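You operate a simulated robot arm through the tools that you are given. There is no shell and no other tool. Be economical: measure what you need, move in short steps, check, and stop when the job is done.

You are at the controls of a simulated robot arm. One attempt, no reset.

## Task
Clamp the vee block on the clamp plate and lay the steel sleeve in it.
Fine: stand the brass sleeve, clamped there now, on the long bench.

The check looks at the end state, three seconds after you hand in, the way a careful person would. Anything else that was tipped, shoved, dropped, spilled or broken makes it a failure.

## Robot
A 7-joint arm with a two-finger parallel gripper, fixed in place. Base frame: the origin is at the foot of the arm, x ahead of it, y to its left, z up; the work surface is at about z = 0.86. Units: m, rad, N and s.
With the tool pointing down near the work surface it reaches from about 0.24 to 0.68 m from the base axis. Its first joint turns from -1.152 to 1.152 rad. Payload 2.4 kg.
The TCP is the grasp point between the finger pads, 0.03 m short of the fingertips. In the tool frame z runs along the fingers and y along their closing line. Largest opening 0.094 m; finger width 0.028, thickness 0.01; the body of the gripper, 0.05 by 0.096 m, starts 0.055 m behind the TCP.
Orientation is that of the tool frame in the base frame, as [roll, pitch, yaw] about the fixed x, y, z axes, in that order (R = Rz(yaw) Ry(pitch) Rx(roll)). With the fingers straight down and closing along the base's y, the tool's x points along the base's -x, its y along +y and its z along -z.

## Interface
- The arm moves only by the tool step_arm. Its argument "deltas" is a list of rows, each a list of 6 numbers: the shift along the tool's x, y, z in units of 20 mm (1.0 is 20 mm), then the turn, a rotation vector about the tool's x, y, z in units of 4 degrees (1.0 is 4 degrees). In form: [[x, y, z, ax, ay, az], ...]. A call has 1 to 12 rows; each row shifts and turns the commanded pose from where the row before left it, along the tool's axes as they then stand. "jaw" is the opening, from 0 (shut) to 1 (fully open), set as the call begins (left out, the last holds). A call with a number of a shift or a turn outside -1 to 1 is refused whole. A row lasts 0.2 s, in which the tool goes at most 0.05 m and 0.15 rad; a call with a longer step from one row to the next is refused whole, and so is a gripper value outside its range. A pose out of reach is approached as far as the arm can. The call stops where the force on the tool passes 40 N (or 10 N more than at its start, if that is more) or the arm is blocked; 0.2 s more then pass. The fingers move at their own pace (about 0.153 m/s each) and stop on an object; they squeeze with about 37 N. The grip force told is the motor's: it shows also when the fingers shut on nothing. Time passes only in rows, and 0.2 s behind the last, so rows that do not move let the fingers close. It gives the time, the measured TCP pose, the force on the tool (base axes), the opening and the grip force at its end, in the units of the frame above (readings bear some noise).
- Cameras (640 x 400 px; columns grow to the right, rows downward): "scene" is fixed at [0.0167, 0.459, 1.4467]; the picture's right is [-0.91, -0.41, 0.00], its down [-0.22, 0.49, -0.84] and it looks along [0.34, -0.77, -0.54] (base axes); focal length 331 px, centre (320, 200). "wrist" rides on the gripper at [-0.037, 0, -0.058] in the tool frame; the picture's right is [0.00, -1.00, 0.00], its down [0.97, 0.00, -0.24] and it looks along [0.24, 0.00, 0.97] (tool axes); focal length 218 px, centre (320, 200). There is no depth. A picture from a camera that has moved, and an enlarged one, comes with that camera's place and axes in the base frame and with its lens.
- snapshot(camera): a new picture of that camera. It takes no simulated time.
- zoom(camera, box): a new picture of the part [left, top, right, bottom] of that camera's present view, enlarged. It takes no simulated time.
- finish_job(): hands the job in; it is judged then, once.

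Go step by step. Nothing tells you positions but the pictures and the camera data: compare them with the known pose of the tool, close in by small moves and look again before you grip or let go. The budget is 120 turns and 76 pictures, counting those below and the enlarged ones. Unless the task says otherwise, let go and move clear before handing in, and close with one line.

The tools are called after "Emit:" by a JSON object that holds its "name" and its "arguments". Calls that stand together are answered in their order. step_arm: Moves the arm, as the interface text tells. Its arguments: {"type":"object","properties":{"deltas":{"type":"array","items":{"type":"array","items":{"type":"number"}}},"jaw":{"type":"number"}},"required":["deltas"]} The other tools are called the same way: snapshot (camera) takes a picture; zoom (camera, box) takes an enlarged picture of a part of a camera's view; finish_job () hands the job in.

At the start:

```text
time_s: 0.0
ee_pos: [0.2804, -0.2341, 1.2133]
tcp_rot: [-3.141, 0.001, 3.141]
force: [-0.2, 0.9, 0.2]
opening: 0.0941
gripper_force: 0.0
```

scene: 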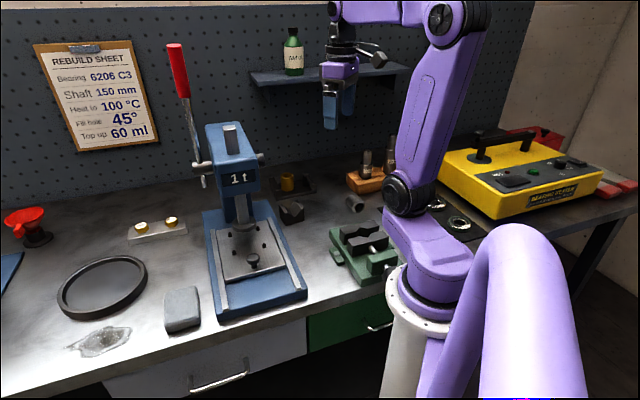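
wrist: 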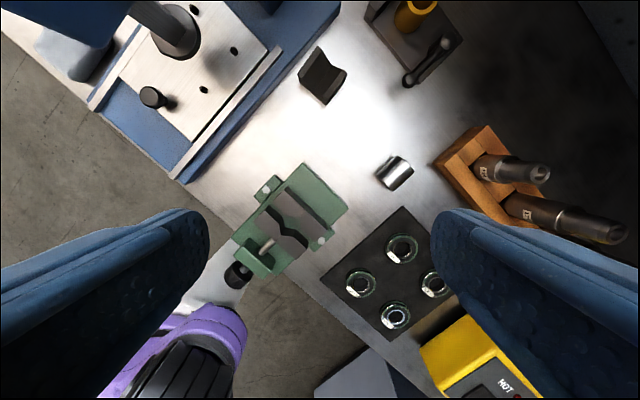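

I see a press, a green vise, a vee block, a steel sleeve lying on the bench, and a brass sleeve on a dark plate with a clamp lever. I'll zoom in to understand the clamp plate.

Emit:
{"name": "zoom", "arguments": {"camera": "scene", "box": [240, 150, 400, 250]}}

Emit:
{"name": "zoom", "arguments": {"camera": "wrist", "box": [280, 0, 480, 125]}}

Emit:
{"name": "zoom", "arguments": {"camera": "wrist", "box": [200, 140, 440, 290]}}

```text
4.00 times, centred on (320, 200) of scene
camera zoom: at [0.0167, 0.459, 1.4467], right [-0.91, -0.41, 0.0], down [-0.22, 0.49, -0.84], along [0.34, -0.77, -0.54], focal length 1323 px, centre (320, 200)
```

zoom: 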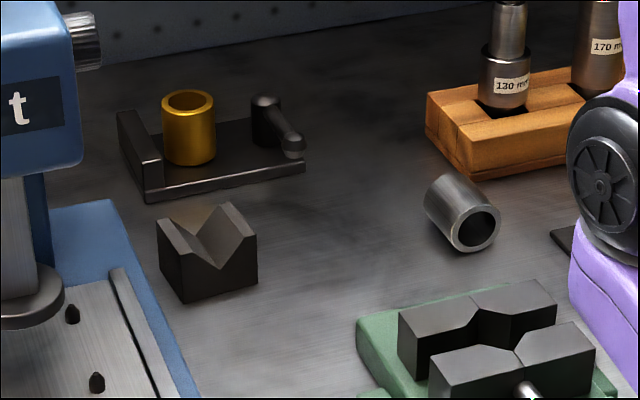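

```text
3.20 times, centred on (380, 62) of wrist
camera zoom: at [0.316, -0.2357, 1.2713], right [0.0, -1.0, 0.0], down [-0.97, 0.0, 0.24], along [-0.24, 0.0, -0.97], focal length 698 px, centre (128, 640)
```

zoom: 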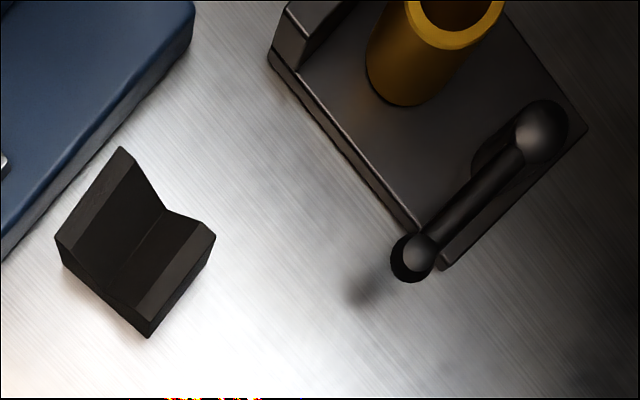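

```text
2.67 times, centred on (320, 215) of wrist
camera zoom: at [0.316, -0.2357, 1.2713], right [0.0, -1.0, 0.0], down [-0.97, 0.0, 0.24], along [-0.24, 0.0, -0.97], focal length 582 px, centre (320, 160)
```

zoom: 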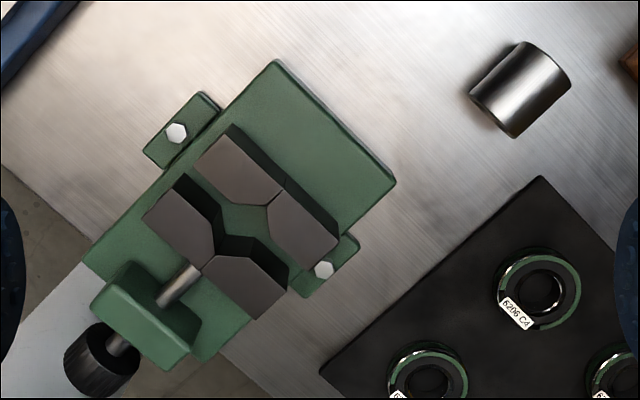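

The clamp plate is near (0.49,-0.39), the vee block near (0.43,-0.24) and the steel sleeve near (0.27,-0.37). I'll move closer for a better look at the clamp.

Emit:
{"name": "step_arm", "arguments": {"deltas": [[-0.94, -0.5, 0.6, 0, 0, 0], [-0.94, -0.5, 0.6, 0, 0, 0], [-0.94, -0.5, 0.6, 0, 0, 0], [-0.94, -0.5, 0.6, 0, 0, 0], [-0.94, -0.5, 0.6, 0, 0, 0], [-0.94, -0.5, 0.6, 0, 0, 0], [-0.94, -0.5, 0.6, 0, 0, 0], [-0.94, -0.5, 0.6, 0, 0, 0], [-0.94, -0.5, 0.6, 0, 0, 0]], "jaw": 1}}

Emit:
{"name": "snapshot", "arguments": {"camera": "wrist"}}

Emit:
{"name": "snapshot", "arguments": {"camera": "scene"}}

```text
time_s: 2.0
ee_pos: [0.4483, -0.3243, 1.1025]
tcp_rot: [3.141, 0.0, 3.14]
force: [-0.5, -0.4, -0.6]
opening: 0.0943
gripper_force: 0.1
```

```text
70 pictures are left
camera wrist: at [0.4845, -0.3251, 1.1618], right [0.0, -1.0, 0.0], down [-0.97, 0.0, 0.24], along [-0.24, 0.0, -0.97], focal length 218 px, centre (320, 200)
```

wrist: 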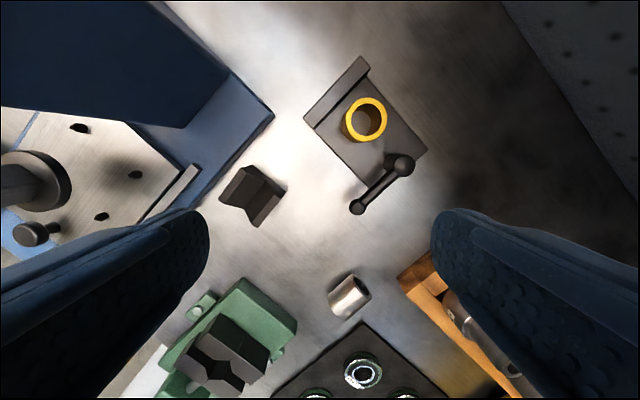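

```text
69 pictures are left
```

scene: 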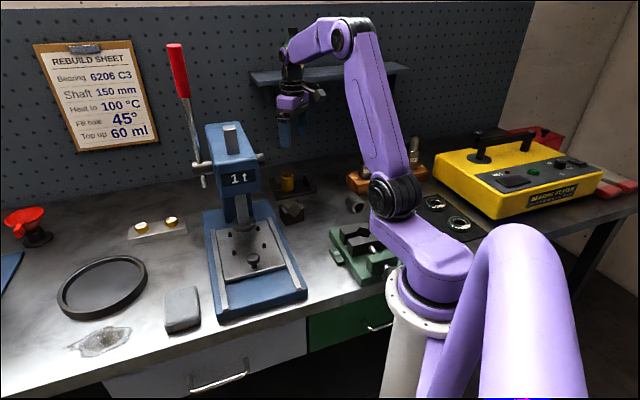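

Emit:
{"name": "zoom", "arguments": {"camera": "wrist", "box": [280, 40, 456, 220]}}

Emit:
{"name": "zoom", "arguments": {"camera": "scene", "box": [264, 165, 324, 203]}}

Emit:
{"name": "zoom", "arguments": {"camera": "wrist", "box": [200, 140, 392, 260]}}

```text
2.22 times, centred on (368, 130) of wrist
camera zoom: at [0.4845, -0.3251, 1.1618], right [0.0, -1.0, 0.0], down [-0.97, 0.0, 0.24], along [-0.24, 0.0, -0.97], focal length 485 px, centre (213, 356)
```

zoom: 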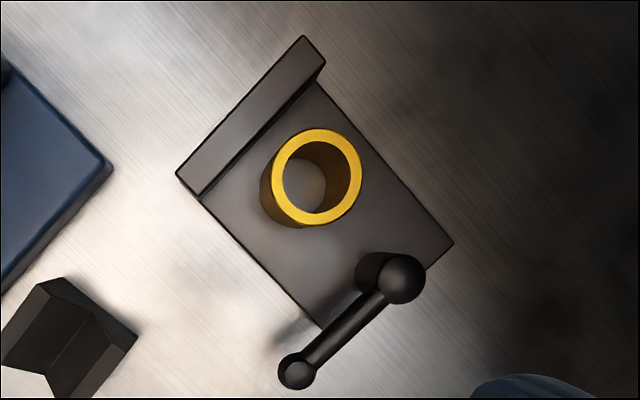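

```text
10.53 times, centred on (294, 184) of scene
camera zoom: at [0.0167, 0.459, 1.4467], right [-0.91, -0.41, 0.0], down [-0.22, 0.49, -0.84], along [0.34, -0.77, -0.54], focal length 3481 px, centre (594, 368)
```

zoom: 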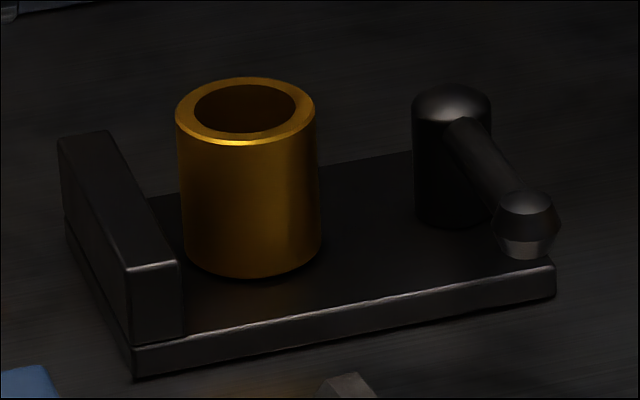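

```text
3.33 times, centred on (296, 200) of wrist
camera zoom: at [0.4845, -0.3251, 1.1618], right [0.0, -1.0, 0.0], down [-0.97, 0.0, 0.24], along [-0.24, 0.0, -0.97], focal length 728 px, centre (400, 200)
```

zoom: 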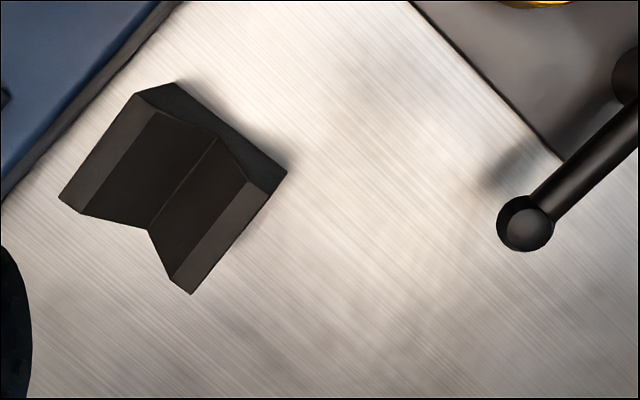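

The clamp plate's fence and lever lie at 45° to the base. The lever runs parallel to the fence, with its knob near (0.41,-0.37). I'll turn the tool 45° and descend some for a closer look.

Emit:
{"name": "step_arm", "arguments": {"deltas": [[0, 0, 0.25, 0, 0, 0.9375], [0, 0, 0.25, 0, 0, 0.9375], [0, 0, 0.25, 0, 0, 0.9375], [0, 0, 0.25, 0, 0, 0.9375], [0, 0, 0.25, 0, 0, 0.9375], [0, 0, 0.25, 0, 0, 0.9375], [0, 0, 0.25, 0, 0, 0.9375], [0, 0, 0.25, 0, 0, 0.9375], [0, 0, 0.25, 0, 0, 0.9375], [0, 0, 0.25, 0, 0, 0.9375], [0, 0, 0.25, 0, 0, 0.9375], [0, 0, 0.25, 0, 0, 0.9375]]}}

Emit:
{"name": "snapshot", "arguments": {"camera": "wrist"}}

```text
time_s: 4.6
ee_pos: [0.4495, -0.3248, 1.0452]
tcp_rot: [-3.141, 0.0, 2.356]
force: [0.4, 0.5, 0.2]
opening: 0.0938
gripper_force: 0.1
```

```text
65 pictures are left
camera wrist: at [0.4749, -0.3519, 1.1032], right [-0.71, -0.71, 0.0], down [-0.69, 0.69, 0.24], along [-0.17, 0.17, -0.97], focal length 218 px, centre (320, 200)
```

wrist: 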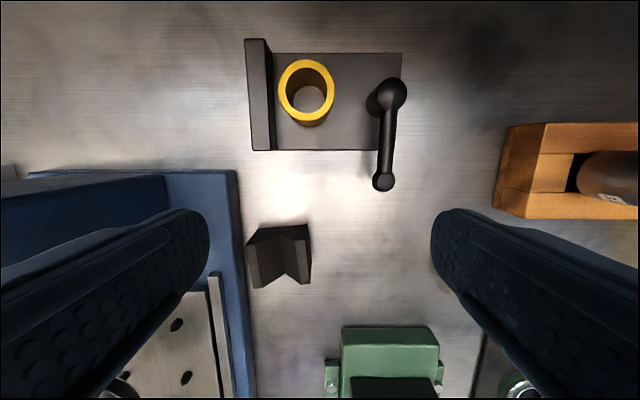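

In the bench frame (U toward the wall, W to the right in this picture), the knob is at about U .553, W -.029. I'll go over it with the jaw half open and straddle it.

Emit:
{"name": "step_arm", "arguments": {"deltas": [[-0.1, -0.74, 0.5, 0, 0, 0], [-0.1, -0.74, 0.5, 0, 0, 0], [-0.05, -0.74, 0.5, 0, 0, 0], [0, -0.74, 0.5, 0, 0, 0], [0, 0, 0.5, 0, 0, 0], [0, 0, 0.5, 0, 0, 0]], "jaw": 0.5}}

Emit:
{"name": "snapshot", "arguments": {"camera": "wrist"}}

Emit:
{"name": "snapshot", "arguments": {"camera": "scene"}}

```text
time_s: 6.0
ee_pos: [0.4096, -0.3707, 0.9851]
tcp_rot: [-3.141, 0.001, 2.357]
force: [0.2, 0.1, 0.1]
opening: 0.047
gripper_force: 0.1
```

```text
64 pictures are left
camera wrist: at [0.4355, -0.3972, 1.0438], right [-0.71, -0.71, 0.0], down [-0.69, 0.69, 0.24], along [-0.17, 0.17, -0.97], focal length 218 px, centre (320, 200)
```

wrist: 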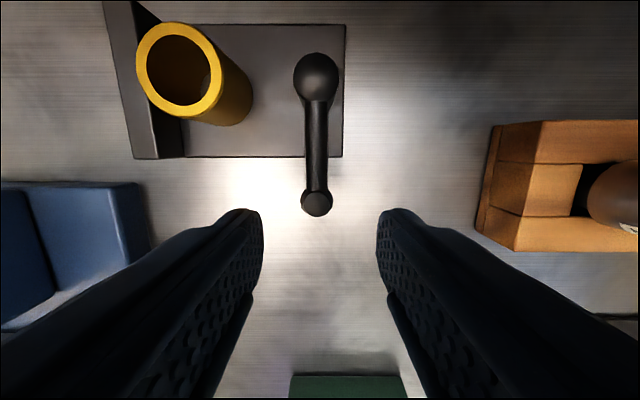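

```text
63 pictures are left
```

scene: 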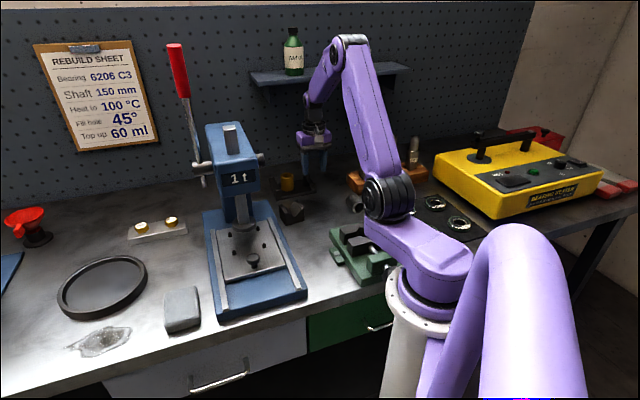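

Triangulation gives the knob at U .553, W -.030, z .907 and the brass top at z .922, with a diameter of about 44 mm. I'll lower the fingers around the knob.

Emit:
{"name": "step_arm", "arguments": {"deltas": [[0, 0, 0.9, 0, 0, 0], [0, 0, 0.9, 0, 0, 0], [0, 0, 0.9, 0, 0, 0], [0, 0, 0.9, 0, 0, 0]]}}

Emit:
{"name": "step_arm", "arguments": {"deltas": [[0, -0.5, 0, 0, 0, 0], [0, -0.5, 0, 0, 0, 0], [0, -0.5, 0, 0, 0, 0], [0, -0.4, 0, 0, 0, 0]]}}

Emit:
{"name": "snapshot", "arguments": {"camera": "wrist"}}

```text
time_s: 7.0
ee_pos: [0.4103, -0.3713, 0.9123]
tcp_rot: [-3.141, -0.002, 2.356]
force: [0.7, 1.0, -1.0]
opening: 0.0472
gripper_force: 0.1
```

```text
time_s: 8.0
ee_pos: [0.3839, -0.3992, 0.9131]
tcp_rot: [3.141, 0.002, 2.355]
force: [3.7, 1.1, 0.5]
opening: 0.0485
gripper_force: 1.2
```

```text
62 pictures are left
camera wrist: at [0.4094, -0.4245, 0.9722], right [-0.71, -0.71, 0.0], down [-0.69, 0.69, 0.24], along [-0.17, 0.17, -0.97], focal length 218 px, centre (320, 200)
```

wrist: 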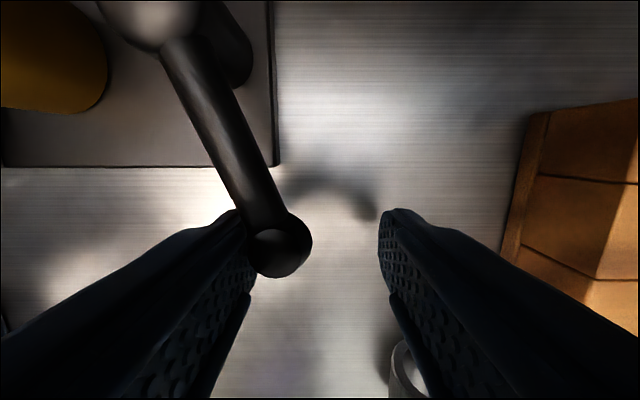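

The lever yields toward +W (away from the plate), with little force. I'll narrow the jaw, turn the tool with the lever, and keep swinging it along its arc.

Emit:
{"name": "step_arm", "arguments": {"deltas": [[0, 0.14, 0, 0, 0, -1], [0, 0.14, 0, 0, 0, -1], [0, 0.14, 0, 0, 0, -1], [0, 0.14, 0, 0, 0, -1], [0, 0.14, 0, 0, 0, -1]], "jaw": 0.3}}

Emit:
{"name": "snapshot", "arguments": {"camera": "wrist"}}

```text
time_s: 9.2
ee_pos: [0.3922, -0.387, 0.9127]
tcp_rot: [3.141, 0.0, 2.708]
force: [2.6, 1.3, 1.4]
opening: 0.0291
gripper_force: 0.9
```

```text
61 pictures are left
camera wrist: at [0.4253, -0.4022, 0.9714], right [-0.42, -0.91, 0.0], down [-0.88, 0.41, 0.24], along [-0.22, 0.1, -0.97], focal length 218 px, centre (320, 200)
```

wrist: 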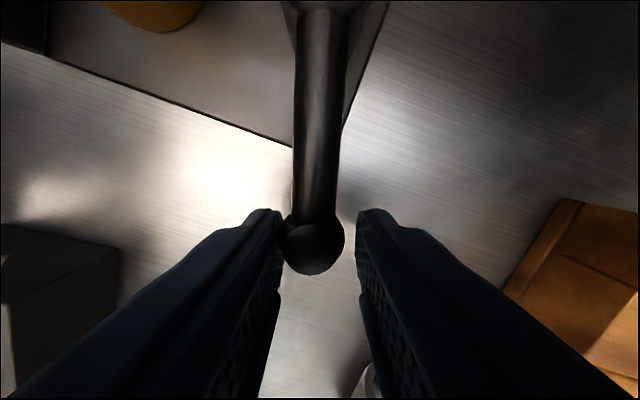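

The tool is now aligned with the lever. I'll sweep it further along the arc.

Emit:
{"name": "step_arm", "arguments": {"deltas": [[0, -0.27, 0, 0, 0, -1], [0, -0.27, 0, 0, 0, -1], [0, -0.27, 0, 0, 0, -1], [0, -0.27, 0, 0, 0, -1], [0, -0.27, 0, 0, 0, -1], [0, -0.27, 0, 0, 0, -1], [0, -0.27, 0, 0, 0, -1], [0, -0.27, 0, 0, 0, -1], [0, -0.27, 0, 0, 0, -1], [0, -0.27, 0, 0, 0, -1]]}}

Emit:
{"name": "snapshot", "arguments": {"camera": "wrist"}}

```text
time_s: 11.4
ee_pos: [0.3855, -0.4398, 0.9123]
tcp_rot: [-3.139, 0.0, -2.881]
force: [-0.6, -1.5, 0.0]
opening: 0.029
gripper_force: 0.9
```

```text
60 pictures are left
camera wrist: at [0.4202, -0.4306, 0.9712], right [0.26, -0.97, 0.0], down [-0.94, -0.25, 0.24], along [-0.23, -0.06, -0.97], focal length 218 px, centre (320, 200)
```

wrist: 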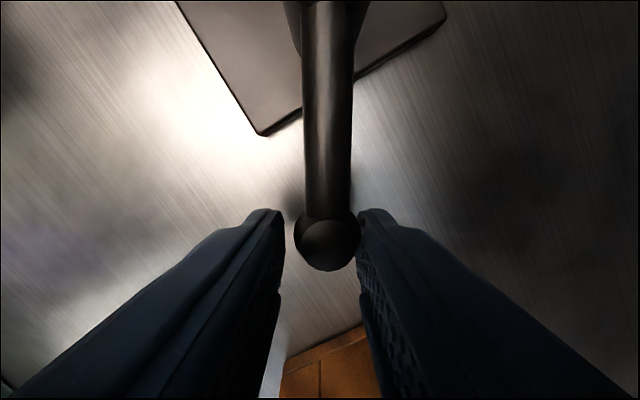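

The lever is at about 60°, and I'm continuing to 90°.

Emit:
{"name": "step_arm", "arguments": {"deltas": [[0, -0.27, 0, 0, 0, -1], [0, -0.27, 0, 0, 0, -1], [0, -0.27, 0, 0, 0, -1], [0, -0.27, 0, 0, 0, -1], [0, -0.27, 0, 0, 0, -1], [0, -0.27, 0, 0, 0, -1], [0, -0.27, 0, 0, 0, -1], [0, -0.27, 0, 0, 0, -0.5]]}}

Emit:
{"name": "snapshot", "arguments": {"camera": "wrist"}}

```text
time_s: 13.2
ee_pos: [0.4057, -0.4721, 0.9115]
tcp_rot: [3.133, 0.002, -2.352]
force: [-11.4, 17.0, 4.5]
opening: 0.0391
gripper_force: 9.7
```

```text
59 pictures are left
camera wrist: at [0.4312, -0.4473, 0.97], right [0.71, -0.7, -0.01], down [-0.68, -0.69, 0.24], along [-0.17, -0.16, -0.97], focal length 218 px, centre (320, 200)
```

wrist: 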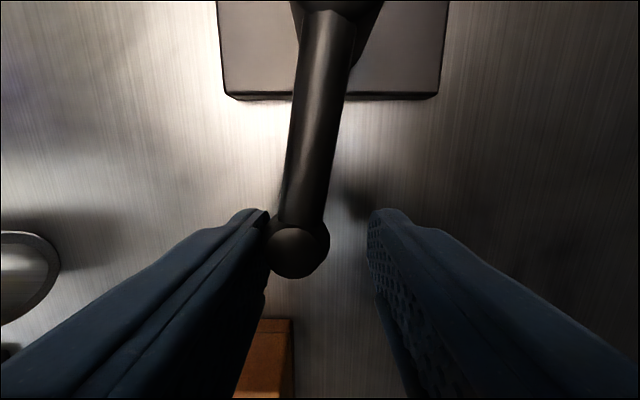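

The lever hit its end stop at about 80° open. I'll ease off, rise, and move over the brass sleeve with the jaws already closing along U.

Emit:
{"name": "step_arm", "arguments": {"deltas": [[0, 0.3, 0, 0, 0, 0], [0, 0, -1, 0, 0, 0], [0, 0, -1, 0, 0, 0], [0, 0, -1, 0, 0, 0], [0, 0, -1, 0, 0, 0], [0, 0, -1, 0, 0, 0]]}}

Emit:
{"name": "step_arm", "arguments": {"deltas": [[-0.9, -0.06, 0, 0, 0, 0], [-0.9, -0.06, 0, 0, 0, 0], [-0.9, -0.06, 0, 0, 0, 0], [-0.9, -0.06, 0, 0, 0, 0], [-0.9, -0.06, 0, 0, 0, 0], [-0.9, -0.06, 0, 0, 0, 0], [-0.9, -0.06, 0, 0, 0, 0], [-0.94, -0.06, 0, 0, 0, 0]], "jaw": 0.85}}

Emit:
{"name": "snapshot", "arguments": {"camera": "wrist"}}

Emit:
{"name": "snapshot", "arguments": {"camera": "scene"}}

```text
time_s: 14.6
ee_pos: [0.4014, -0.4733, 1.0145]
tcp_rot: [-3.141, 0.0, -2.356]
force: [0.3, -0.8, 0.0]
opening: 0.0281
gripper_force: 0.0
```

```text
time_s: 16.4
ee_pos: [0.5108, -0.3776, 1.013]
tcp_rot: [-3.141, -0.001, -2.357]
force: [-1.0, -0.3, 0.1]
opening: 0.0799
gripper_force: 0.0
```

```text
58 pictures are left
camera wrist: at [0.5374, -0.3503, 1.0706], right [0.71, -0.71, 0.0], down [-0.69, -0.69, 0.24], along [-0.17, -0.17, -0.97], focal length 218 px, centre (320, 200)
```

wrist: 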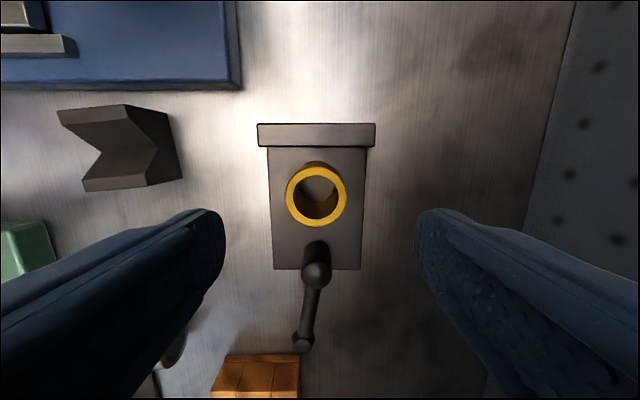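

```text
57 pictures are left
```

scene: 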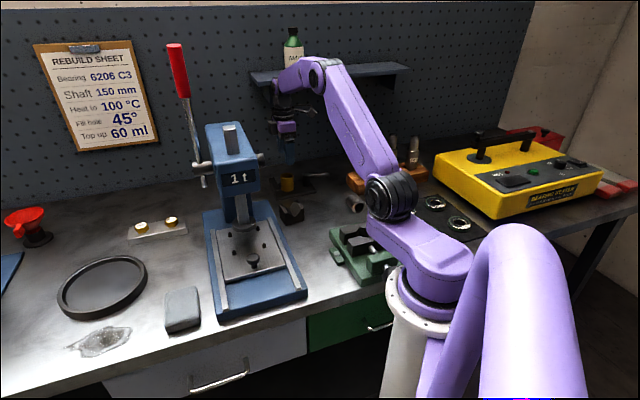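

I'm nearly centred on the brass. I'll adjust slightly and descend to grip height.

Emit:
{"name": "step_arm", "arguments": {"deltas": [[-0.24, 0.15, 0.6, 0, 0, 0], [0, 0, 0.95, 0, 0, 0], [0, 0, 0.95, 0, 0, 0], [0, 0, 0.95, 0, 0, 0], [0, 0, 0.95, 0, 0, 0], [0, 0, 0.8, 0, 0, 0]]}}

Emit:
{"name": "snapshot", "arguments": {"camera": "wrist"}}

```text
time_s: 17.8
ee_pos: [0.5119, -0.3699, 0.9094]
tcp_rot: [3.14, 0.0, -2.357]
force: [-0.3, -0.4, 0.1]
opening: 0.0799
gripper_force: 0.0
```

```text
56 pictures are left
camera wrist: at [0.5371, -0.3458, 0.9678], right [0.71, -0.71, 0.0], down [-0.69, -0.69, 0.24], along [-0.17, -0.17, -0.97], focal length 218 px, centre (320, 200)
```

wrist: 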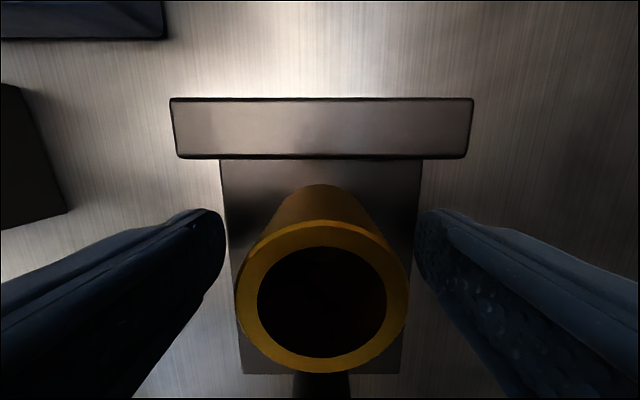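

The sleeve is centred between the fingers. I'll close on it and lift slightly to check that it is free.

Emit:
{"name": "step_arm", "arguments": {"deltas": [[0, 0, 0, 0, 0, 0], [0, 0, 0, 0, 0, 0], [0, 0, 0, 0, 0, 0]], "jaw": 0}}

Emit:
{"name": "step_arm", "arguments": {"deltas": [[0, 0, -0.3, 0, 0, 0], [0, 0, -0.5, 0, 0, 0], [0, 0, -0.7, 0, 0, 0]]}}

Emit:
{"name": "snapshot", "arguments": {"camera": "wrist"}}

```text
time_s: 18.6
ee_pos: [0.5116, -0.3713, 0.9093]
tcp_rot: [3.142, 0.001, -2.354]
force: [0.3, -1.0, 1.1]
opening: 0.043
gripper_force: 37.2
```

```text
time_s: 19.4
ee_pos: [0.5128, -0.3704, 0.9397]
tcp_rot: [3.141, 0.0, -2.356]
force: [0.2, 0.2, -2.4]
opening: 0.0434
gripper_force: 37.0
```

```text
55 pictures are left
camera wrist: at [0.5378, -0.3449, 0.9977], right [0.71, -0.71, 0.0], down [-0.69, -0.69, 0.24], along [-0.17, -0.17, -0.97], focal length 218 px, centre (320, 200)
```

wrist: 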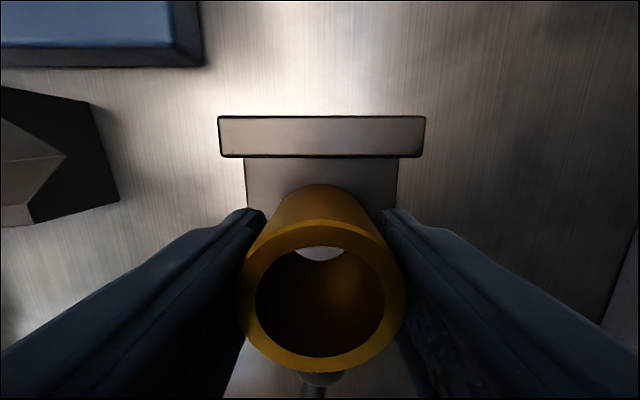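

The brass is free and lifted (43 mm diameter). I'll carry it to the clear patch of bench around U .46, W -.03.

Emit:
{"name": "step_arm", "arguments": {"deltas": [[0, 0, -1, 0, 0, 0], [0, 0, -1, 0, 0, 0], [0, 0, -1, 0, 0, 0], [0.39, 0.914, 0, 0, 0, 0], [0.39, 0.914, 0, 0, 0, 0], [0.39, 0.914, 0, 0, 0, 0], [0.39, 0.914, 0, 0, 0, 0], [0.39, 0.914, 0, 0, 0, 0], [0.39, 0.914, 0, 0, 0, 0], [0.39, 0.914, 0, 0, 0, 0], [0.39, 0.914, 0, 0, 0, 0], [0.39, 0.914, 0, 0, 0, 0]]}}

Emit:
{"name": "snapshot", "arguments": {"camera": "wrist"}}

Emit:
{"name": "snapshot", "arguments": {"camera": "scene"}}

```text
time_s: 22.0
ee_pos: [0.3461, -0.3051, 0.9987]
tcp_rot: [-3.141, 0.0, -2.356]
force: [0.3, -0.6, -3.0]
opening: 0.0431
gripper_force: 36.8
```

```text
54 pictures are left
camera wrist: at [0.3722, -0.2801, 1.0574], right [0.71, -0.71, 0.0], down [-0.69, -0.69, 0.24], along [-0.17, -0.17, -0.97], focal length 218 px, centre (320, 200)
```

wrist: 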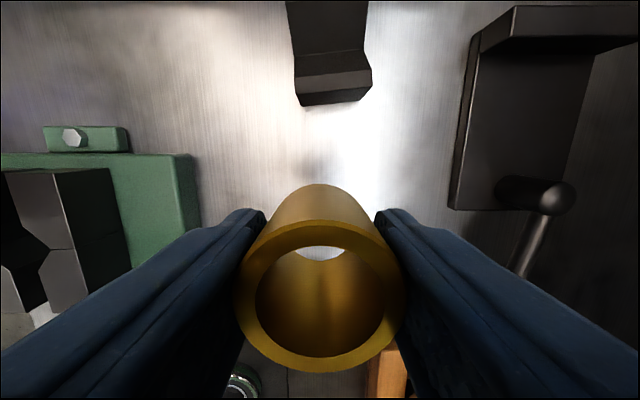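

```text
53 pictures are left
```

scene: 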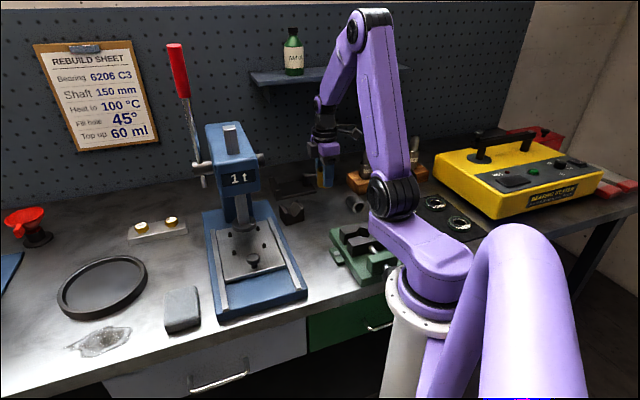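

The spot beneath is clear. I'll lower toward the bench and finish in small steps.

Emit:
{"name": "step_arm", "arguments": {"deltas": [[0, 0, 0.9, 0, 0, 0], [0, 0, 0.9, 0, 0, 0], [0, 0, 0.9, 0, 0, 0], [0, 0, 0.9, 0, 0, 0], [0, 0, 0.9, 0, 0, 0]]}}

Emit:
{"name": "step_arm", "arguments": {"deltas": [[0, 0, 0.1, 0, 0, 0], [0, 0, 0.1, 0, 0, 0], [0, 0, 0.1, 0, 0, 0]]}}

```text
time_s: 23.2
ee_pos: [0.3462, -0.3033, 0.9097]
tcp_rot: [-3.141, 0.002, -2.355]
force: [-0.5, -1.0, -3.3]
opening: 0.0433
gripper_force: 37.0
```

```text
time_s: 24.0
ee_pos: [0.3465, -0.3049, 0.9025]
tcp_rot: [-3.141, 0.001, -2.355]
force: [0.3, -0.6, -3.0]
opening: 0.0428
gripper_force: 36.6
```

Emit:
{"name": "step_arm", "arguments": {"deltas": [[0, 0, 0.07, 0, 0, 0], [0, 0, 0.07, 0, 0, 0]]}}

Emit:
{"name": "zoom", "arguments": {"camera": "scene", "box": [290, 140, 370, 220]}}

```text
time_s: 24.6
ee_pos: [0.3475, -0.305, 0.8995]
tcp_rot: [3.141, 0.0, -2.355]
force: [-0.9, -0.8, -2.1]
opening: 0.0433
gripper_force: 36.7
```

```text
5.00 times, centred on (330, 180) of scene
camera zoom: at [0.0168, 0.459, 1.4468], right [-0.91, -0.41, 0.0], down [-0.22, 0.49, -0.84], along [0.34, -0.77, -0.54], focal length 1654 px, centre (270, 300)
```

zoom: 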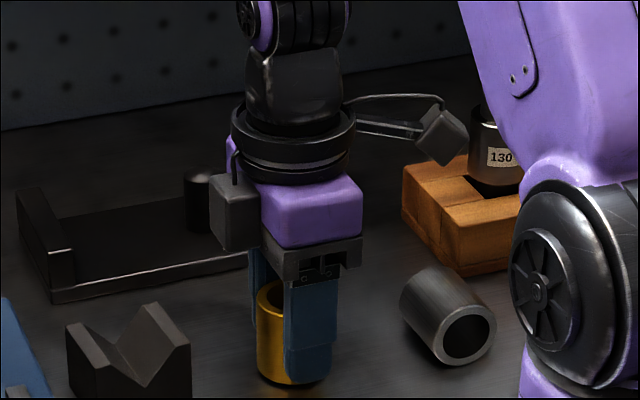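

It's almost touching the bench, so I'll make tiny steps until contact registers.

Emit:
{"name": "step_arm", "arguments": {"deltas": [[0, 0, 0.05, 0, 0, 0], [0, 0, 0.05, 0, 0, 0]]}}

Emit:
{"name": "step_arm", "arguments": {"deltas": [[0, 0, 0.05, 0, 0, 0], [0, 0, 0.0, 0, 0, 0]]}}

```text
time_s: 25.2
ee_pos: [0.3457, -0.3037, 0.8978]
tcp_rot: [-3.141, -0.001, -2.358]
force: [-0.1, 0.3, -2.4]
opening: 0.0433
gripper_force: 36.9
```

```text
time_s: 25.8
ee_pos: [0.346, -0.3041, 0.8975]
tcp_rot: [-3.139, -0.001, -2.356]
force: [-3.1, 3.1, 21.3]
opening: 0.0433
gripper_force: 36.7
```

It's in contact with the bench. I'll relieve the pressure, release, and rise.

Emit:
{"name": "step_arm", "arguments": {"deltas": [[0, 0, -0.03, 0, 0, 0], [0, 0, 0, 0, 0, 0]]}}

Emit:
{"name": "step_arm", "arguments": {"deltas": [[0, 0, 0, 0, 0, 0], [0, 0, 0, 0, 0, 0], [0, 0, -0.3, 0, 0, 0], [0, 0, -0.9, 0, 0, 0], [0, 0, -0.9, 0, 0, 0], [0, 0, -0.9, 0, 0, 0], [0, 0, -0.9, 0, 0, 0], [0, 0, -0.9, 0, 0, 0], [0, 0, -0.9, 0, 0, 0], [0, 0, -0.9, 0, 0, 0]], "jaw": 0.75}}

Emit:
{"name": "snapshot", "arguments": {"camera": "wrist"}}

Emit:
{"name": "zoom", "arguments": {"camera": "scene", "box": [260, 150, 380, 225]}}

```text
time_s: 26.4
ee_pos: [0.3458, -0.3038, 0.8974]
tcp_rot: [-3.139, 0.0, -2.355]
force: [-2.0, -2.3, 7.6]
opening: 0.043
gripper_force: 36.5
```

```text
time_s: 28.6
ee_pos: [0.3455, -0.3052, 1.0306]
tcp_rot: [-3.141, 0.0, -2.356]
force: [0.2, -0.5, -0.2]
opening: 0.0706
gripper_force: 0.0
```

```text
51 pictures are left
camera wrist: at [0.3711, -0.2793, 1.089], right [0.71, -0.71, 0.0], down [-0.69, -0.69, 0.24], along [-0.17, -0.17, -0.97], focal length 218 px, centre (320, 200)
```

wrist: 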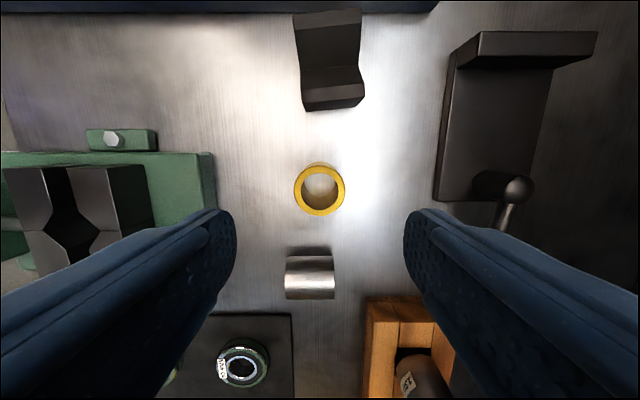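

```text
5.33 times, centred on (320, 188) of scene
camera zoom: at [0.0167, 0.459, 1.4467], right [-0.91, -0.41, 0.0], down [-0.22, 0.49, -0.84], along [0.34, -0.77, -0.54], focal length 1764 px, centre (320, 267)
```

zoom: 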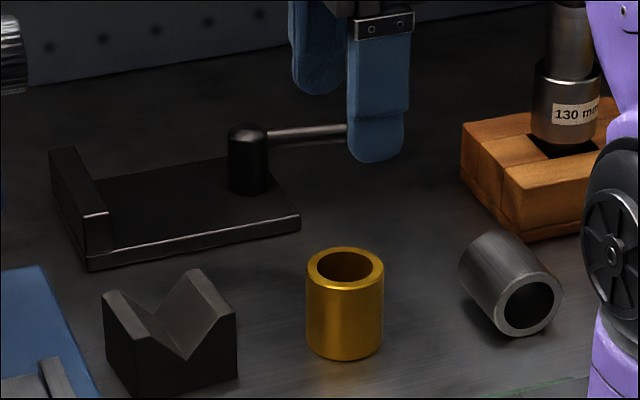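

The brass stands on the bench. The steel sleeve and the vee's groove both lie along U, so I'll move over the vee block to measure it.

Emit:
{"name": "step_arm", "arguments": {"deltas": [[-0.85, 0, 0, 0, 0, 0], [-0.85, 0, 0, 0, 0, 0], [-0.85, 0, 0, 0, 0, 0], [-0.85, 0, 0, 0, 0, 0], [-0.85, 0, 0, 0, 0, 0], [-0.85, 0, 0, 0, 0, 0]], "jaw": 1}}

Emit:
{"name": "snapshot", "arguments": {"camera": "wrist"}}

Emit:
{"name": "snapshot", "arguments": {"camera": "scene"}}

```text
time_s: 30.0
ee_pos: [0.4198, -0.2318, 1.0306]
tcp_rot: [-3.142, -0.001, -2.356]
force: [-0.5, 0.3, 0.2]
opening: 0.0939
gripper_force: 0.0
```

```text
49 pictures are left
camera wrist: at [0.4445, -0.2052, 1.0886], right [0.71, -0.71, 0.0], down [-0.69, -0.69, 0.24], along [-0.17, -0.17, -0.97], focal length 218 px, centre (320, 200)
```

wrist: 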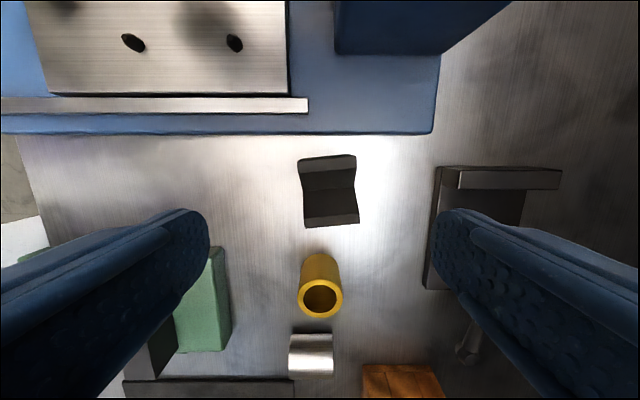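

```text
48 pictures are left
```

scene: 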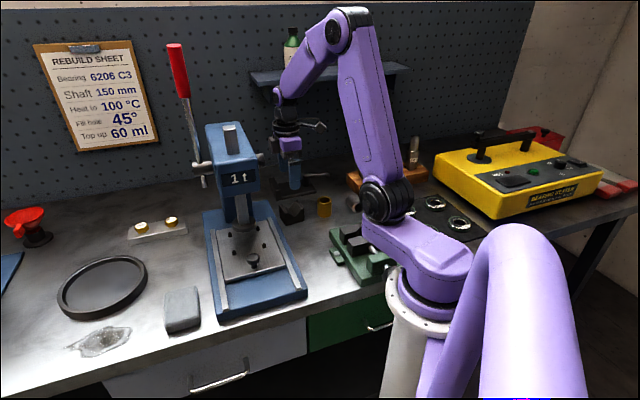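

Emit:
{"name": "zoom", "arguments": {"camera": "wrist", "box": [280, 140, 376, 240]}}

```text
4.00 times, centred on (328, 190) of wrist
camera zoom: at [0.4445, -0.2052, 1.0886], right [0.71, -0.71, 0.0], down [-0.69, -0.69, 0.24], along [-0.17, -0.17, -0.97], focal length 873 px, centre (288, 240)
```

zoom: 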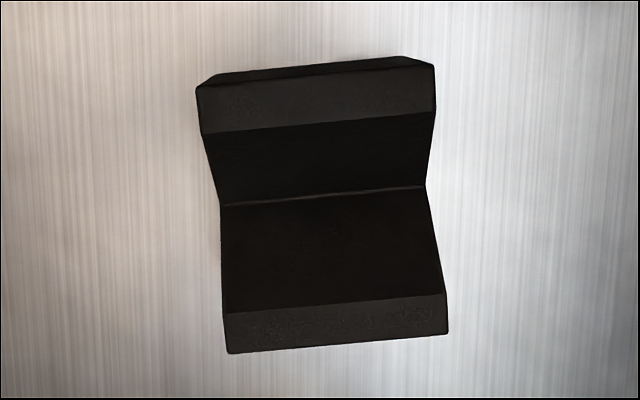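

The vee block measures about 50 × 60 × 46 mm, centred near U .468, W -.128, with its groove turned about 5° from U. I'll align the tool and descend to grip it by its end faces.

Emit:
{"name": "step_arm", "arguments": {"deltas": [[0.12, -0.18, 0, 0, 0, -0.67], [0.12, -0.18, 0, 0, 0, -0.66], [0, 0, 0.9, 0, 0, 0], [0, 0, 0.9, 0, 0, 0], [0, 0, 0.9, 0, 0, 0], [0, 0, 0.9, 0, 0, 0], [0, 0, 0.9, 0, 0, 0]], "jaw": 0.85}}

Emit:
{"name": "snapshot", "arguments": {"camera": "wrist"}}

```text
time_s: 31.6
ee_pos: [0.4206, -0.2402, 0.9409]
tcp_rot: [3.141, -0.001, -2.264]
force: [-0.1, 0.0, 0.0]
opening: 0.08
gripper_force: 0.1
```

```text
46 pictures are left
camera wrist: at [0.443, -0.2127, 0.9986], right [0.77, -0.64, 0.0], down [-0.62, -0.75, 0.24], along [-0.15, -0.18, -0.97], focal length 218 px, centre (320, 200)
```

wrist: 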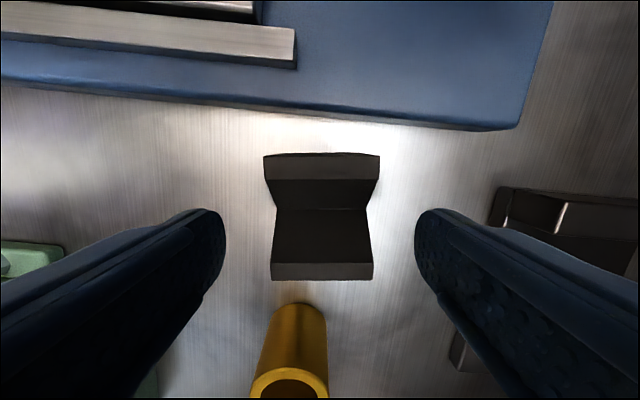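

It's well aligned, needing only a 4 mm shift along tool x. I'll descend and grip.

Emit:
{"name": "step_arm", "arguments": {"deltas": [[-0.2, 0, 0.7, 0, 0, 0], [0, 0, 0.7, 0, 0, 0], [0, 0, 0.8, 0, 0, 0]]}}

Emit:
{"name": "step_arm", "arguments": {"deltas": [[0, 0, 0, 0, 0, 0], [0, 0, 0, 0, 0, 0], [0, 0, 0, 0, 0, 0]], "jaw": 0}}

Emit:
{"name": "step_arm", "arguments": {"deltas": [[0, 0, -0.4, 0, 0, 0], [0, 0, -0.9, 0, 0, 0], [0, 0, -0.9, 0, 0, 0], [0, 0, -0.9, 0, 0, 0], [0, 0, -0.9, 0, 0, 0], [0, 0, -0.9, 0, 0, 0]]}}

Emit:
{"name": "snapshot", "arguments": {"camera": "wrist"}}

Emit:
{"name": "zoom", "arguments": {"camera": "scene", "box": [260, 130, 380, 205]}}

```text
time_s: 32.4
ee_pos: [0.4201, -0.2379, 0.897]
tcp_rot: [-3.141, 0.0, -2.264]
force: [0.5, -0.8, 0.3]
opening: 0.0798
gripper_force: 0.0
```

```text
time_s: 33.2
ee_pos: [0.4214, -0.2372, 0.8961]
tcp_rot: [-3.141, -0.001, -2.264]
force: [1.1, -1.8, -0.5]
opening: 0.0543
gripper_force: 37.2
```

```text
time_s: 34.6
ee_pos: [0.4246, -0.2376, 0.9928]
tcp_rot: [-3.141, 0.0, -2.265]
force: [0.1, -0.2, -7.0]
opening: 0.0542
gripper_force: 37.4
```

```text
45 pictures are left
camera wrist: at [0.4468, -0.2091, 1.0509], right [0.77, -0.64, 0.0], down [-0.62, -0.75, 0.24], along [-0.15, -0.18, -0.97], focal length 218 px, centre (320, 200)
```

wrist: 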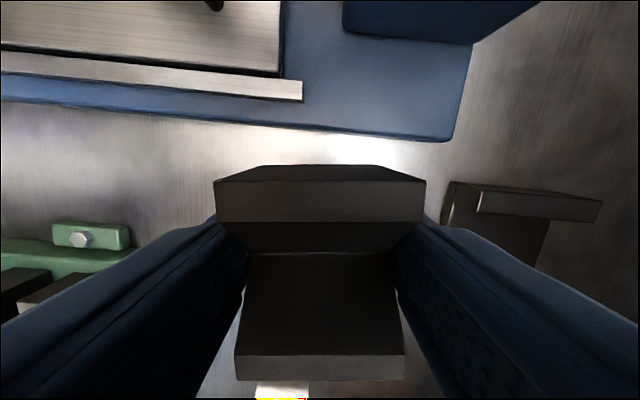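

```text
5.33 times, centred on (320, 168) of scene
camera zoom: at [0.0168, 0.459, 1.4468], right [-0.91, -0.41, 0.0], down [-0.22, 0.49, -0.84], along [0.34, -0.77, -0.54], focal length 1764 px, centre (320, 373)
```

zoom: 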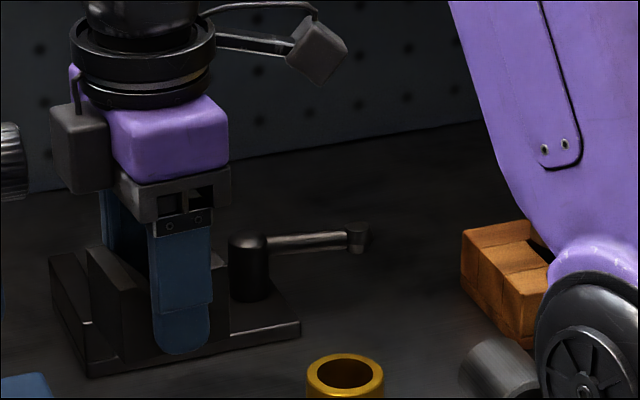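

The vee block is held (54 mm long). I'll shift away from the press, square it up, and carry it over the clamp plate.

Emit:
{"name": "step_arm", "arguments": {"deltas": [[0.93, 0, 0, 0, 0, 0.67], [0.93, 0, 0, 0, 0, 0.66], [0, -0.98, 0, 0, 0, 0], [0, -0.98, 0, 0, 0, 0], [0, -0.98, 0, 0, 0, 0], [0, -0.98, 0, 0, 0, 0], [0, -0.98, 0, 0, 0, 0], [0, -0.98, 0, 0, 0, 0], [0, -0.98, 0, 0, 0, 0], [0, -0.98, 0, 0, 0, 0]]}}

Emit:
{"name": "snapshot", "arguments": {"camera": "wrist"}}

```text
time_s: 36.8
ee_pos: [0.51, -0.3759, 0.996]
tcp_rot: [3.14, -0.002, -2.357]
force: [-0.4, 0.0, -7.2]
opening: 0.0543
gripper_force: 37.2
```

```text
43 pictures are left
camera wrist: at [0.5349, -0.3508, 1.0532], right [0.71, -0.71, 0.0], down [-0.69, -0.69, 0.24], along [-0.17, -0.17, -0.97], focal length 218 px, centre (320, 200)
```

wrist: 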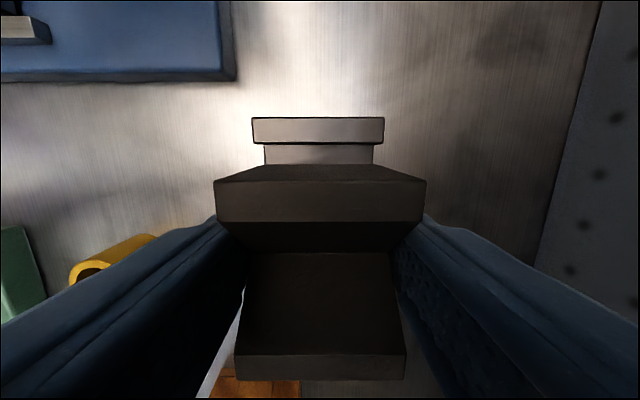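

It's over the plate and centred in U, with about 7 mm clear of the fence. I'll lower it now.

Emit:
{"name": "step_arm", "arguments": {"deltas": [[0, 0, 0.8, 0, 0, 0], [0, 0, 0.8, 0, 0, 0], [0, 0, 0.8, 0, 0, 0], [0, 0, 0.8, 0, 0, 0], [0, 0, 0.7, 0, 0, 0]]}}

Emit:
{"name": "zoom", "arguments": {"camera": "scene", "box": [250, 150, 350, 212]}}

```text
time_s: 38.0
ee_pos: [0.5097, -0.3768, 0.9146]
tcp_rot: [3.141, 0.001, -2.355]
force: [-0.6, 0.9, -5.9]
opening: 0.0542
gripper_force: 37.2
```

```text
6.40 times, centred on (300, 181) of scene
camera zoom: at [0.0168, 0.4589, 1.4468], right [-0.91, -0.41, 0.0], down [-0.22, 0.49, -0.84], along [0.34, -0.77, -0.54], focal length 2117 px, centre (448, 322)
```

zoom: 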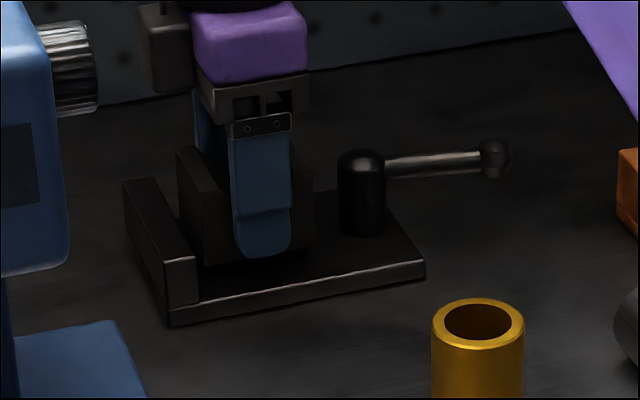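

Emit:
{"name": "step_arm", "arguments": {"deltas": [[0, 0, 0.1, 0, 0, 0], [0, 0, 0.1, 0, 0, 0]]}}

Emit:
{"name": "step_arm", "arguments": {"deltas": [[0, 0, 0.06, 0, 0, 0], [0, 0, 0.04, 0, 0, 0]]}}

```text
time_s: 38.6
ee_pos: [0.5092, -0.3766, 0.9111]
tcp_rot: [3.141, 0.0, -2.357]
force: [0.3, 0.1, -6.7]
opening: 0.0543
gripper_force: 37.2
```

```text
time_s: 39.2
ee_pos: [0.5101, -0.3762, 0.9111]
tcp_rot: [-3.141, -0.002, -2.356]
force: [-1.0, 0.0, -8.0]
opening: 0.0541
gripper_force: 37.7
```

Emit:
{"name": "step_arm", "arguments": {"deltas": [[0, 0, 0.06, 0, 0, 0], [0, 0, 0.04, 0, 0, 0]]}}

Emit:
{"name": "step_arm", "arguments": {"deltas": [[0, 0, 0.05, 0, 0, 0], [0, 0, 0, 0, 0, 0]]}}

```text
time_s: 39.8
ee_pos: [0.5075, -0.3752, 0.9085]
tcp_rot: [-3.14, 0.001, -2.356]
force: [-2.1, 2.3, 3.1]
opening: 0.0546
gripper_force: 37.1
```

```text
time_s: 40.4
ee_pos: [0.5094, -0.3758, 0.9086]
tcp_rot: [-3.14, -0.001, -2.359]
force: [-5.5, 3.1, 16.3]
opening: 0.0539
gripper_force: 37.7
```

The vee is seated on the plate. I'll release and rise.

Emit:
{"name": "step_arm", "arguments": {"deltas": [[0, 0, -0.03, 0, 0, 0], [0, 0, 0, 0, 0, 0]]}}

Emit:
{"name": "step_arm", "arguments": {"deltas": [[0, 0, 0, 0, 0, 0], [0, 0, 0, 0, 0, 0], [0, 0, -0.3, 0, 0, 0], [0, 0, -0.9, 0, 0, 0], [0, 0, -0.9, 0, 0, 0], [0, 0, -0.9, 0, 0, 0], [0, 0, -0.9, 0, 0, 0], [0, 0, -0.9, 0, 0, 0], [0, 0, -0.9, 0, 0, 0]], "jaw": 0.85}}

Emit:
{"name": "snapshot", "arguments": {"camera": "wrist"}}

```text
time_s: 41.0
ee_pos: [0.5092, -0.3761, 0.9081]
tcp_rot: [-3.14, -0.001, -2.355]
force: [-2.5, -0.3, 15.8]
opening: 0.0542
gripper_force: 37.1
```

```text
time_s: 43.0
ee_pos: [0.5102, -0.3778, 1.0223]
tcp_rot: [3.14, -0.001, -2.357]
force: [0.5, -0.2, -0.2]
opening: 0.0802
gripper_force: 0.0
```

```text
41 pictures are left
camera wrist: at [0.5358, -0.3513, 1.0795], right [0.71, -0.71, 0.0], down [-0.69, -0.69, 0.24], along [-0.17, -0.17, -0.97], focal length 218 px, centre (320, 200)
```

wrist: 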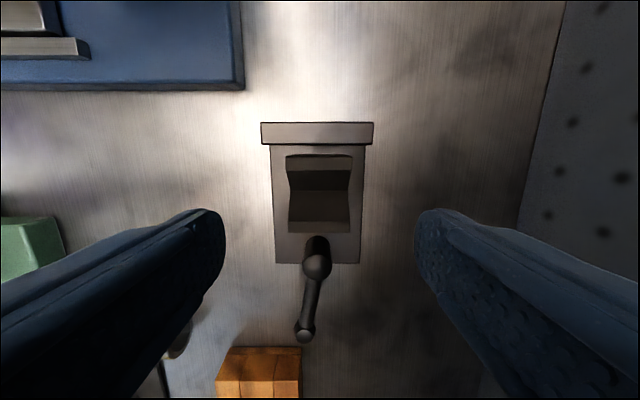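

The vee sits squarely on the plate. Next I'll go over the knob (U .613, W .043) with a narrow jaw to swing the lever back.

Emit:
{"name": "step_arm", "arguments": {"deltas": [[0.976, 0.107, 0, 0, 0, 0], [0.976, 0.107, 0, 0, 0, 0], [0.976, 0.107, 0, 0, 0, 0], [0.976, 0.107, 0, 0, 0, 0], [0.976, 0.107, 0, 0, 0, 0], [0.976, 0.107, 0, 0, 0, 0], [0.976, 0.107, 0, 0, 0, 0], [0, 0, 0.6, 0, 0, 0.85], [0, 0, 0.6, 0, 0, 0.85], [0, 0, 0.6, 0, 0, 0.8]], "jaw": 0.4}}

Emit:
{"name": "snapshot", "arguments": {"camera": "wrist"}}

```text
time_s: 45.2
ee_pos: [0.4027, -0.4626, 0.9847]
tcp_rot: [-3.141, 0.0, -2.533]
force: [0.4, 0.3, 0.1]
opening: 0.0375
gripper_force: 0.0
```

```text
40 pictures are left
camera wrist: at [0.4323, -0.4419, 1.0421], right [0.57, -0.82, 0.0], down [-0.8, -0.56, 0.24], along [-0.2, -0.14, -0.97], focal length 218 px, centre (320, 200)
```

wrist: 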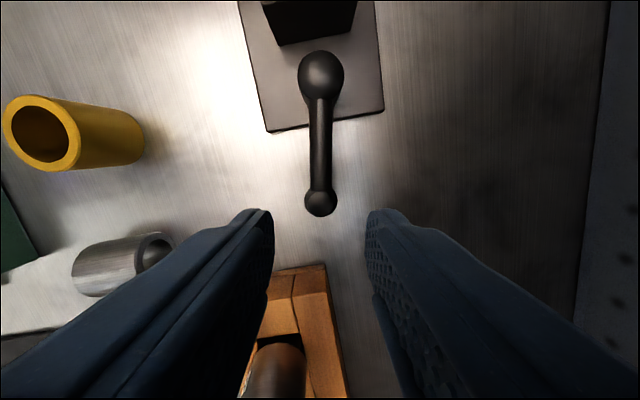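

The knob is centred between the fingers. I'll descend around it.

Emit:
{"name": "step_arm", "arguments": {"deltas": [[0, 0, 0.9, 0, 0, 0], [0, 0, 0.9, 0, 0, 0], [0, 0, 0.9, 0, 0, 0], [0, 0, 0.9, 0, 0, 0]]}}

Emit:
{"name": "step_arm", "arguments": {"deltas": [[0, 0.27, 0, 0, 0, 1], [0, 0.27, 0, 0, 0, 1], [0, 0.27, 0, 0, 0, 1], [0, 0.27, 0, 0, 0, 1], [0, 0.27, 0, 0, 0, 1], [0, 0.27, 0, 0, 0, 1], [0, 0.27, 0, 0, 0, 1], [0, 0.27, 0, 0, 0, 1], [0, 0.27, 0, 0, 0, 1], [0, 0.27, 0, 0, 0, 1]], "jaw": 0.3}}

Emit:
{"name": "snapshot", "arguments": {"camera": "wrist"}}

```text
time_s: 46.2
ee_pos: [0.4039, -0.4615, 0.9125]
tcp_rot: [-3.141, 0.0, -2.531]
force: [0.0, -0.2, -0.3]
opening: 0.0376
gripper_force: 0.0
```

```text
time_s: 48.4
ee_pos: [0.3865, -0.4133, 0.9136]
tcp_rot: [3.141, 0.002, 3.054]
force: [-0.4, -1.1, 0.0]
opening: 0.0287
gripper_force: 0.2
```

```text
39 pictures are left
camera wrist: at [0.4233, -0.416, 0.9714], right [-0.09, -1.0, 0.0], down [-0.97, 0.09, 0.24], along [-0.24, 0.02, -0.97], focal length 218 px, centre (320, 200)
```

wrist: 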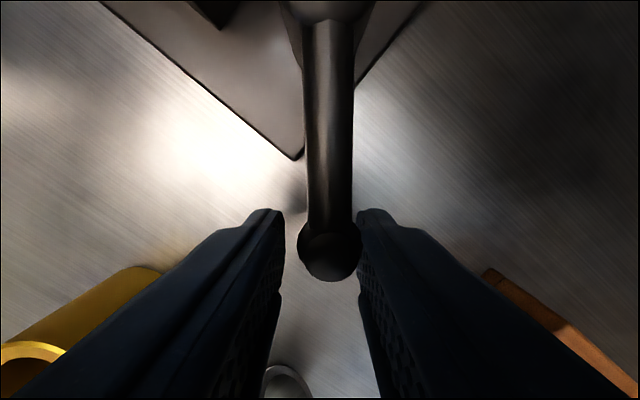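

The lever is at about 40°. I'm continuing to the closed position.

Emit:
{"name": "step_arm", "arguments": {"deltas": [[0, 0.27, 0, 0, 0, 1], [0, 0.27, 0, 0, 0, 1], [0, 0.27, 0, 0, 0, 1], [0, 0.27, 0, 0, 0, 1], [0, 0.27, 0, 0, 0, 1], [0, 0.27, 0, 0, 0, 1], [0, 0.27, 0, 0, 0, 1], [0, 0.27, 0, 0, 0, 1], [0, 0.27, 0, 0, 0, 1], [0, 0.27, 0, 0, 0, 1]]}}

Emit:
{"name": "snapshot", "arguments": {"camera": "wrist"}}

```text
time_s: 50.6
ee_pos: [0.4071, -0.3628, 0.9138]
tcp_rot: [3.14, 0.0, 2.356]
force: [-0.2, 0.1, -0.3]
opening: 0.0281
gripper_force: 0.1
```

```text
38 pictures are left
camera wrist: at [0.4325, -0.3899, 0.9718], right [-0.71, -0.71, 0.0], down [-0.68, 0.69, 0.24], along [-0.17, 0.17, -0.97], focal length 218 px, centre (320, 200)
```

wrist: 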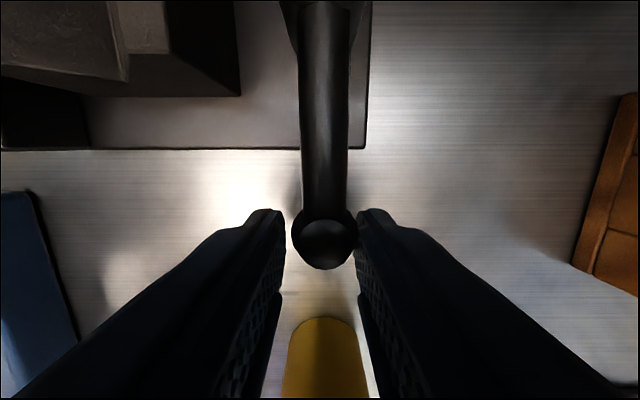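

The lever is back where it started. I'll push slightly further to see whether it's against its stop.

Emit:
{"name": "step_arm", "arguments": {"deltas": [[0, 0.25, 0, 0, 0, 0], [0, 0.2, 0, 0, 0, 0], [0, 0.1, 0, 0, 0, 0]]}}

Emit:
{"name": "snapshot", "arguments": {"camera": "wrist"}}

```text
time_s: 51.4
ee_pos: [0.4135, -0.3585, 0.9138]
tcp_rot: [-3.139, 0.002, 2.352]
force: [-15.6, -13.5, 8.2]
opening: 0.0397
gripper_force: 10.2
```

```text
37 pictures are left
camera wrist: at [0.4384, -0.3847, 0.9721], right [-0.71, -0.7, 0.0], down [-0.68, 0.69, 0.24], along [-0.17, 0.17, -0.97], focal length 218 px, centre (320, 200)
```

wrist: 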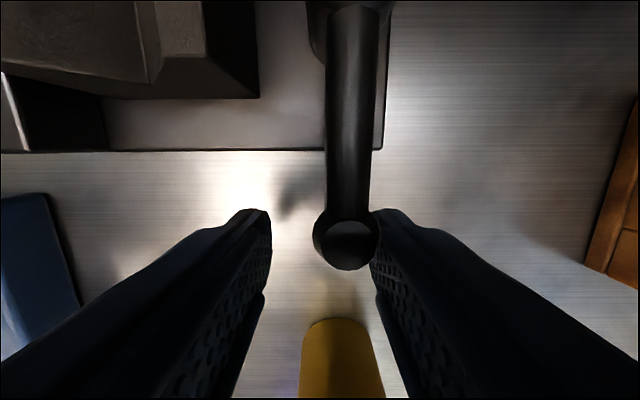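

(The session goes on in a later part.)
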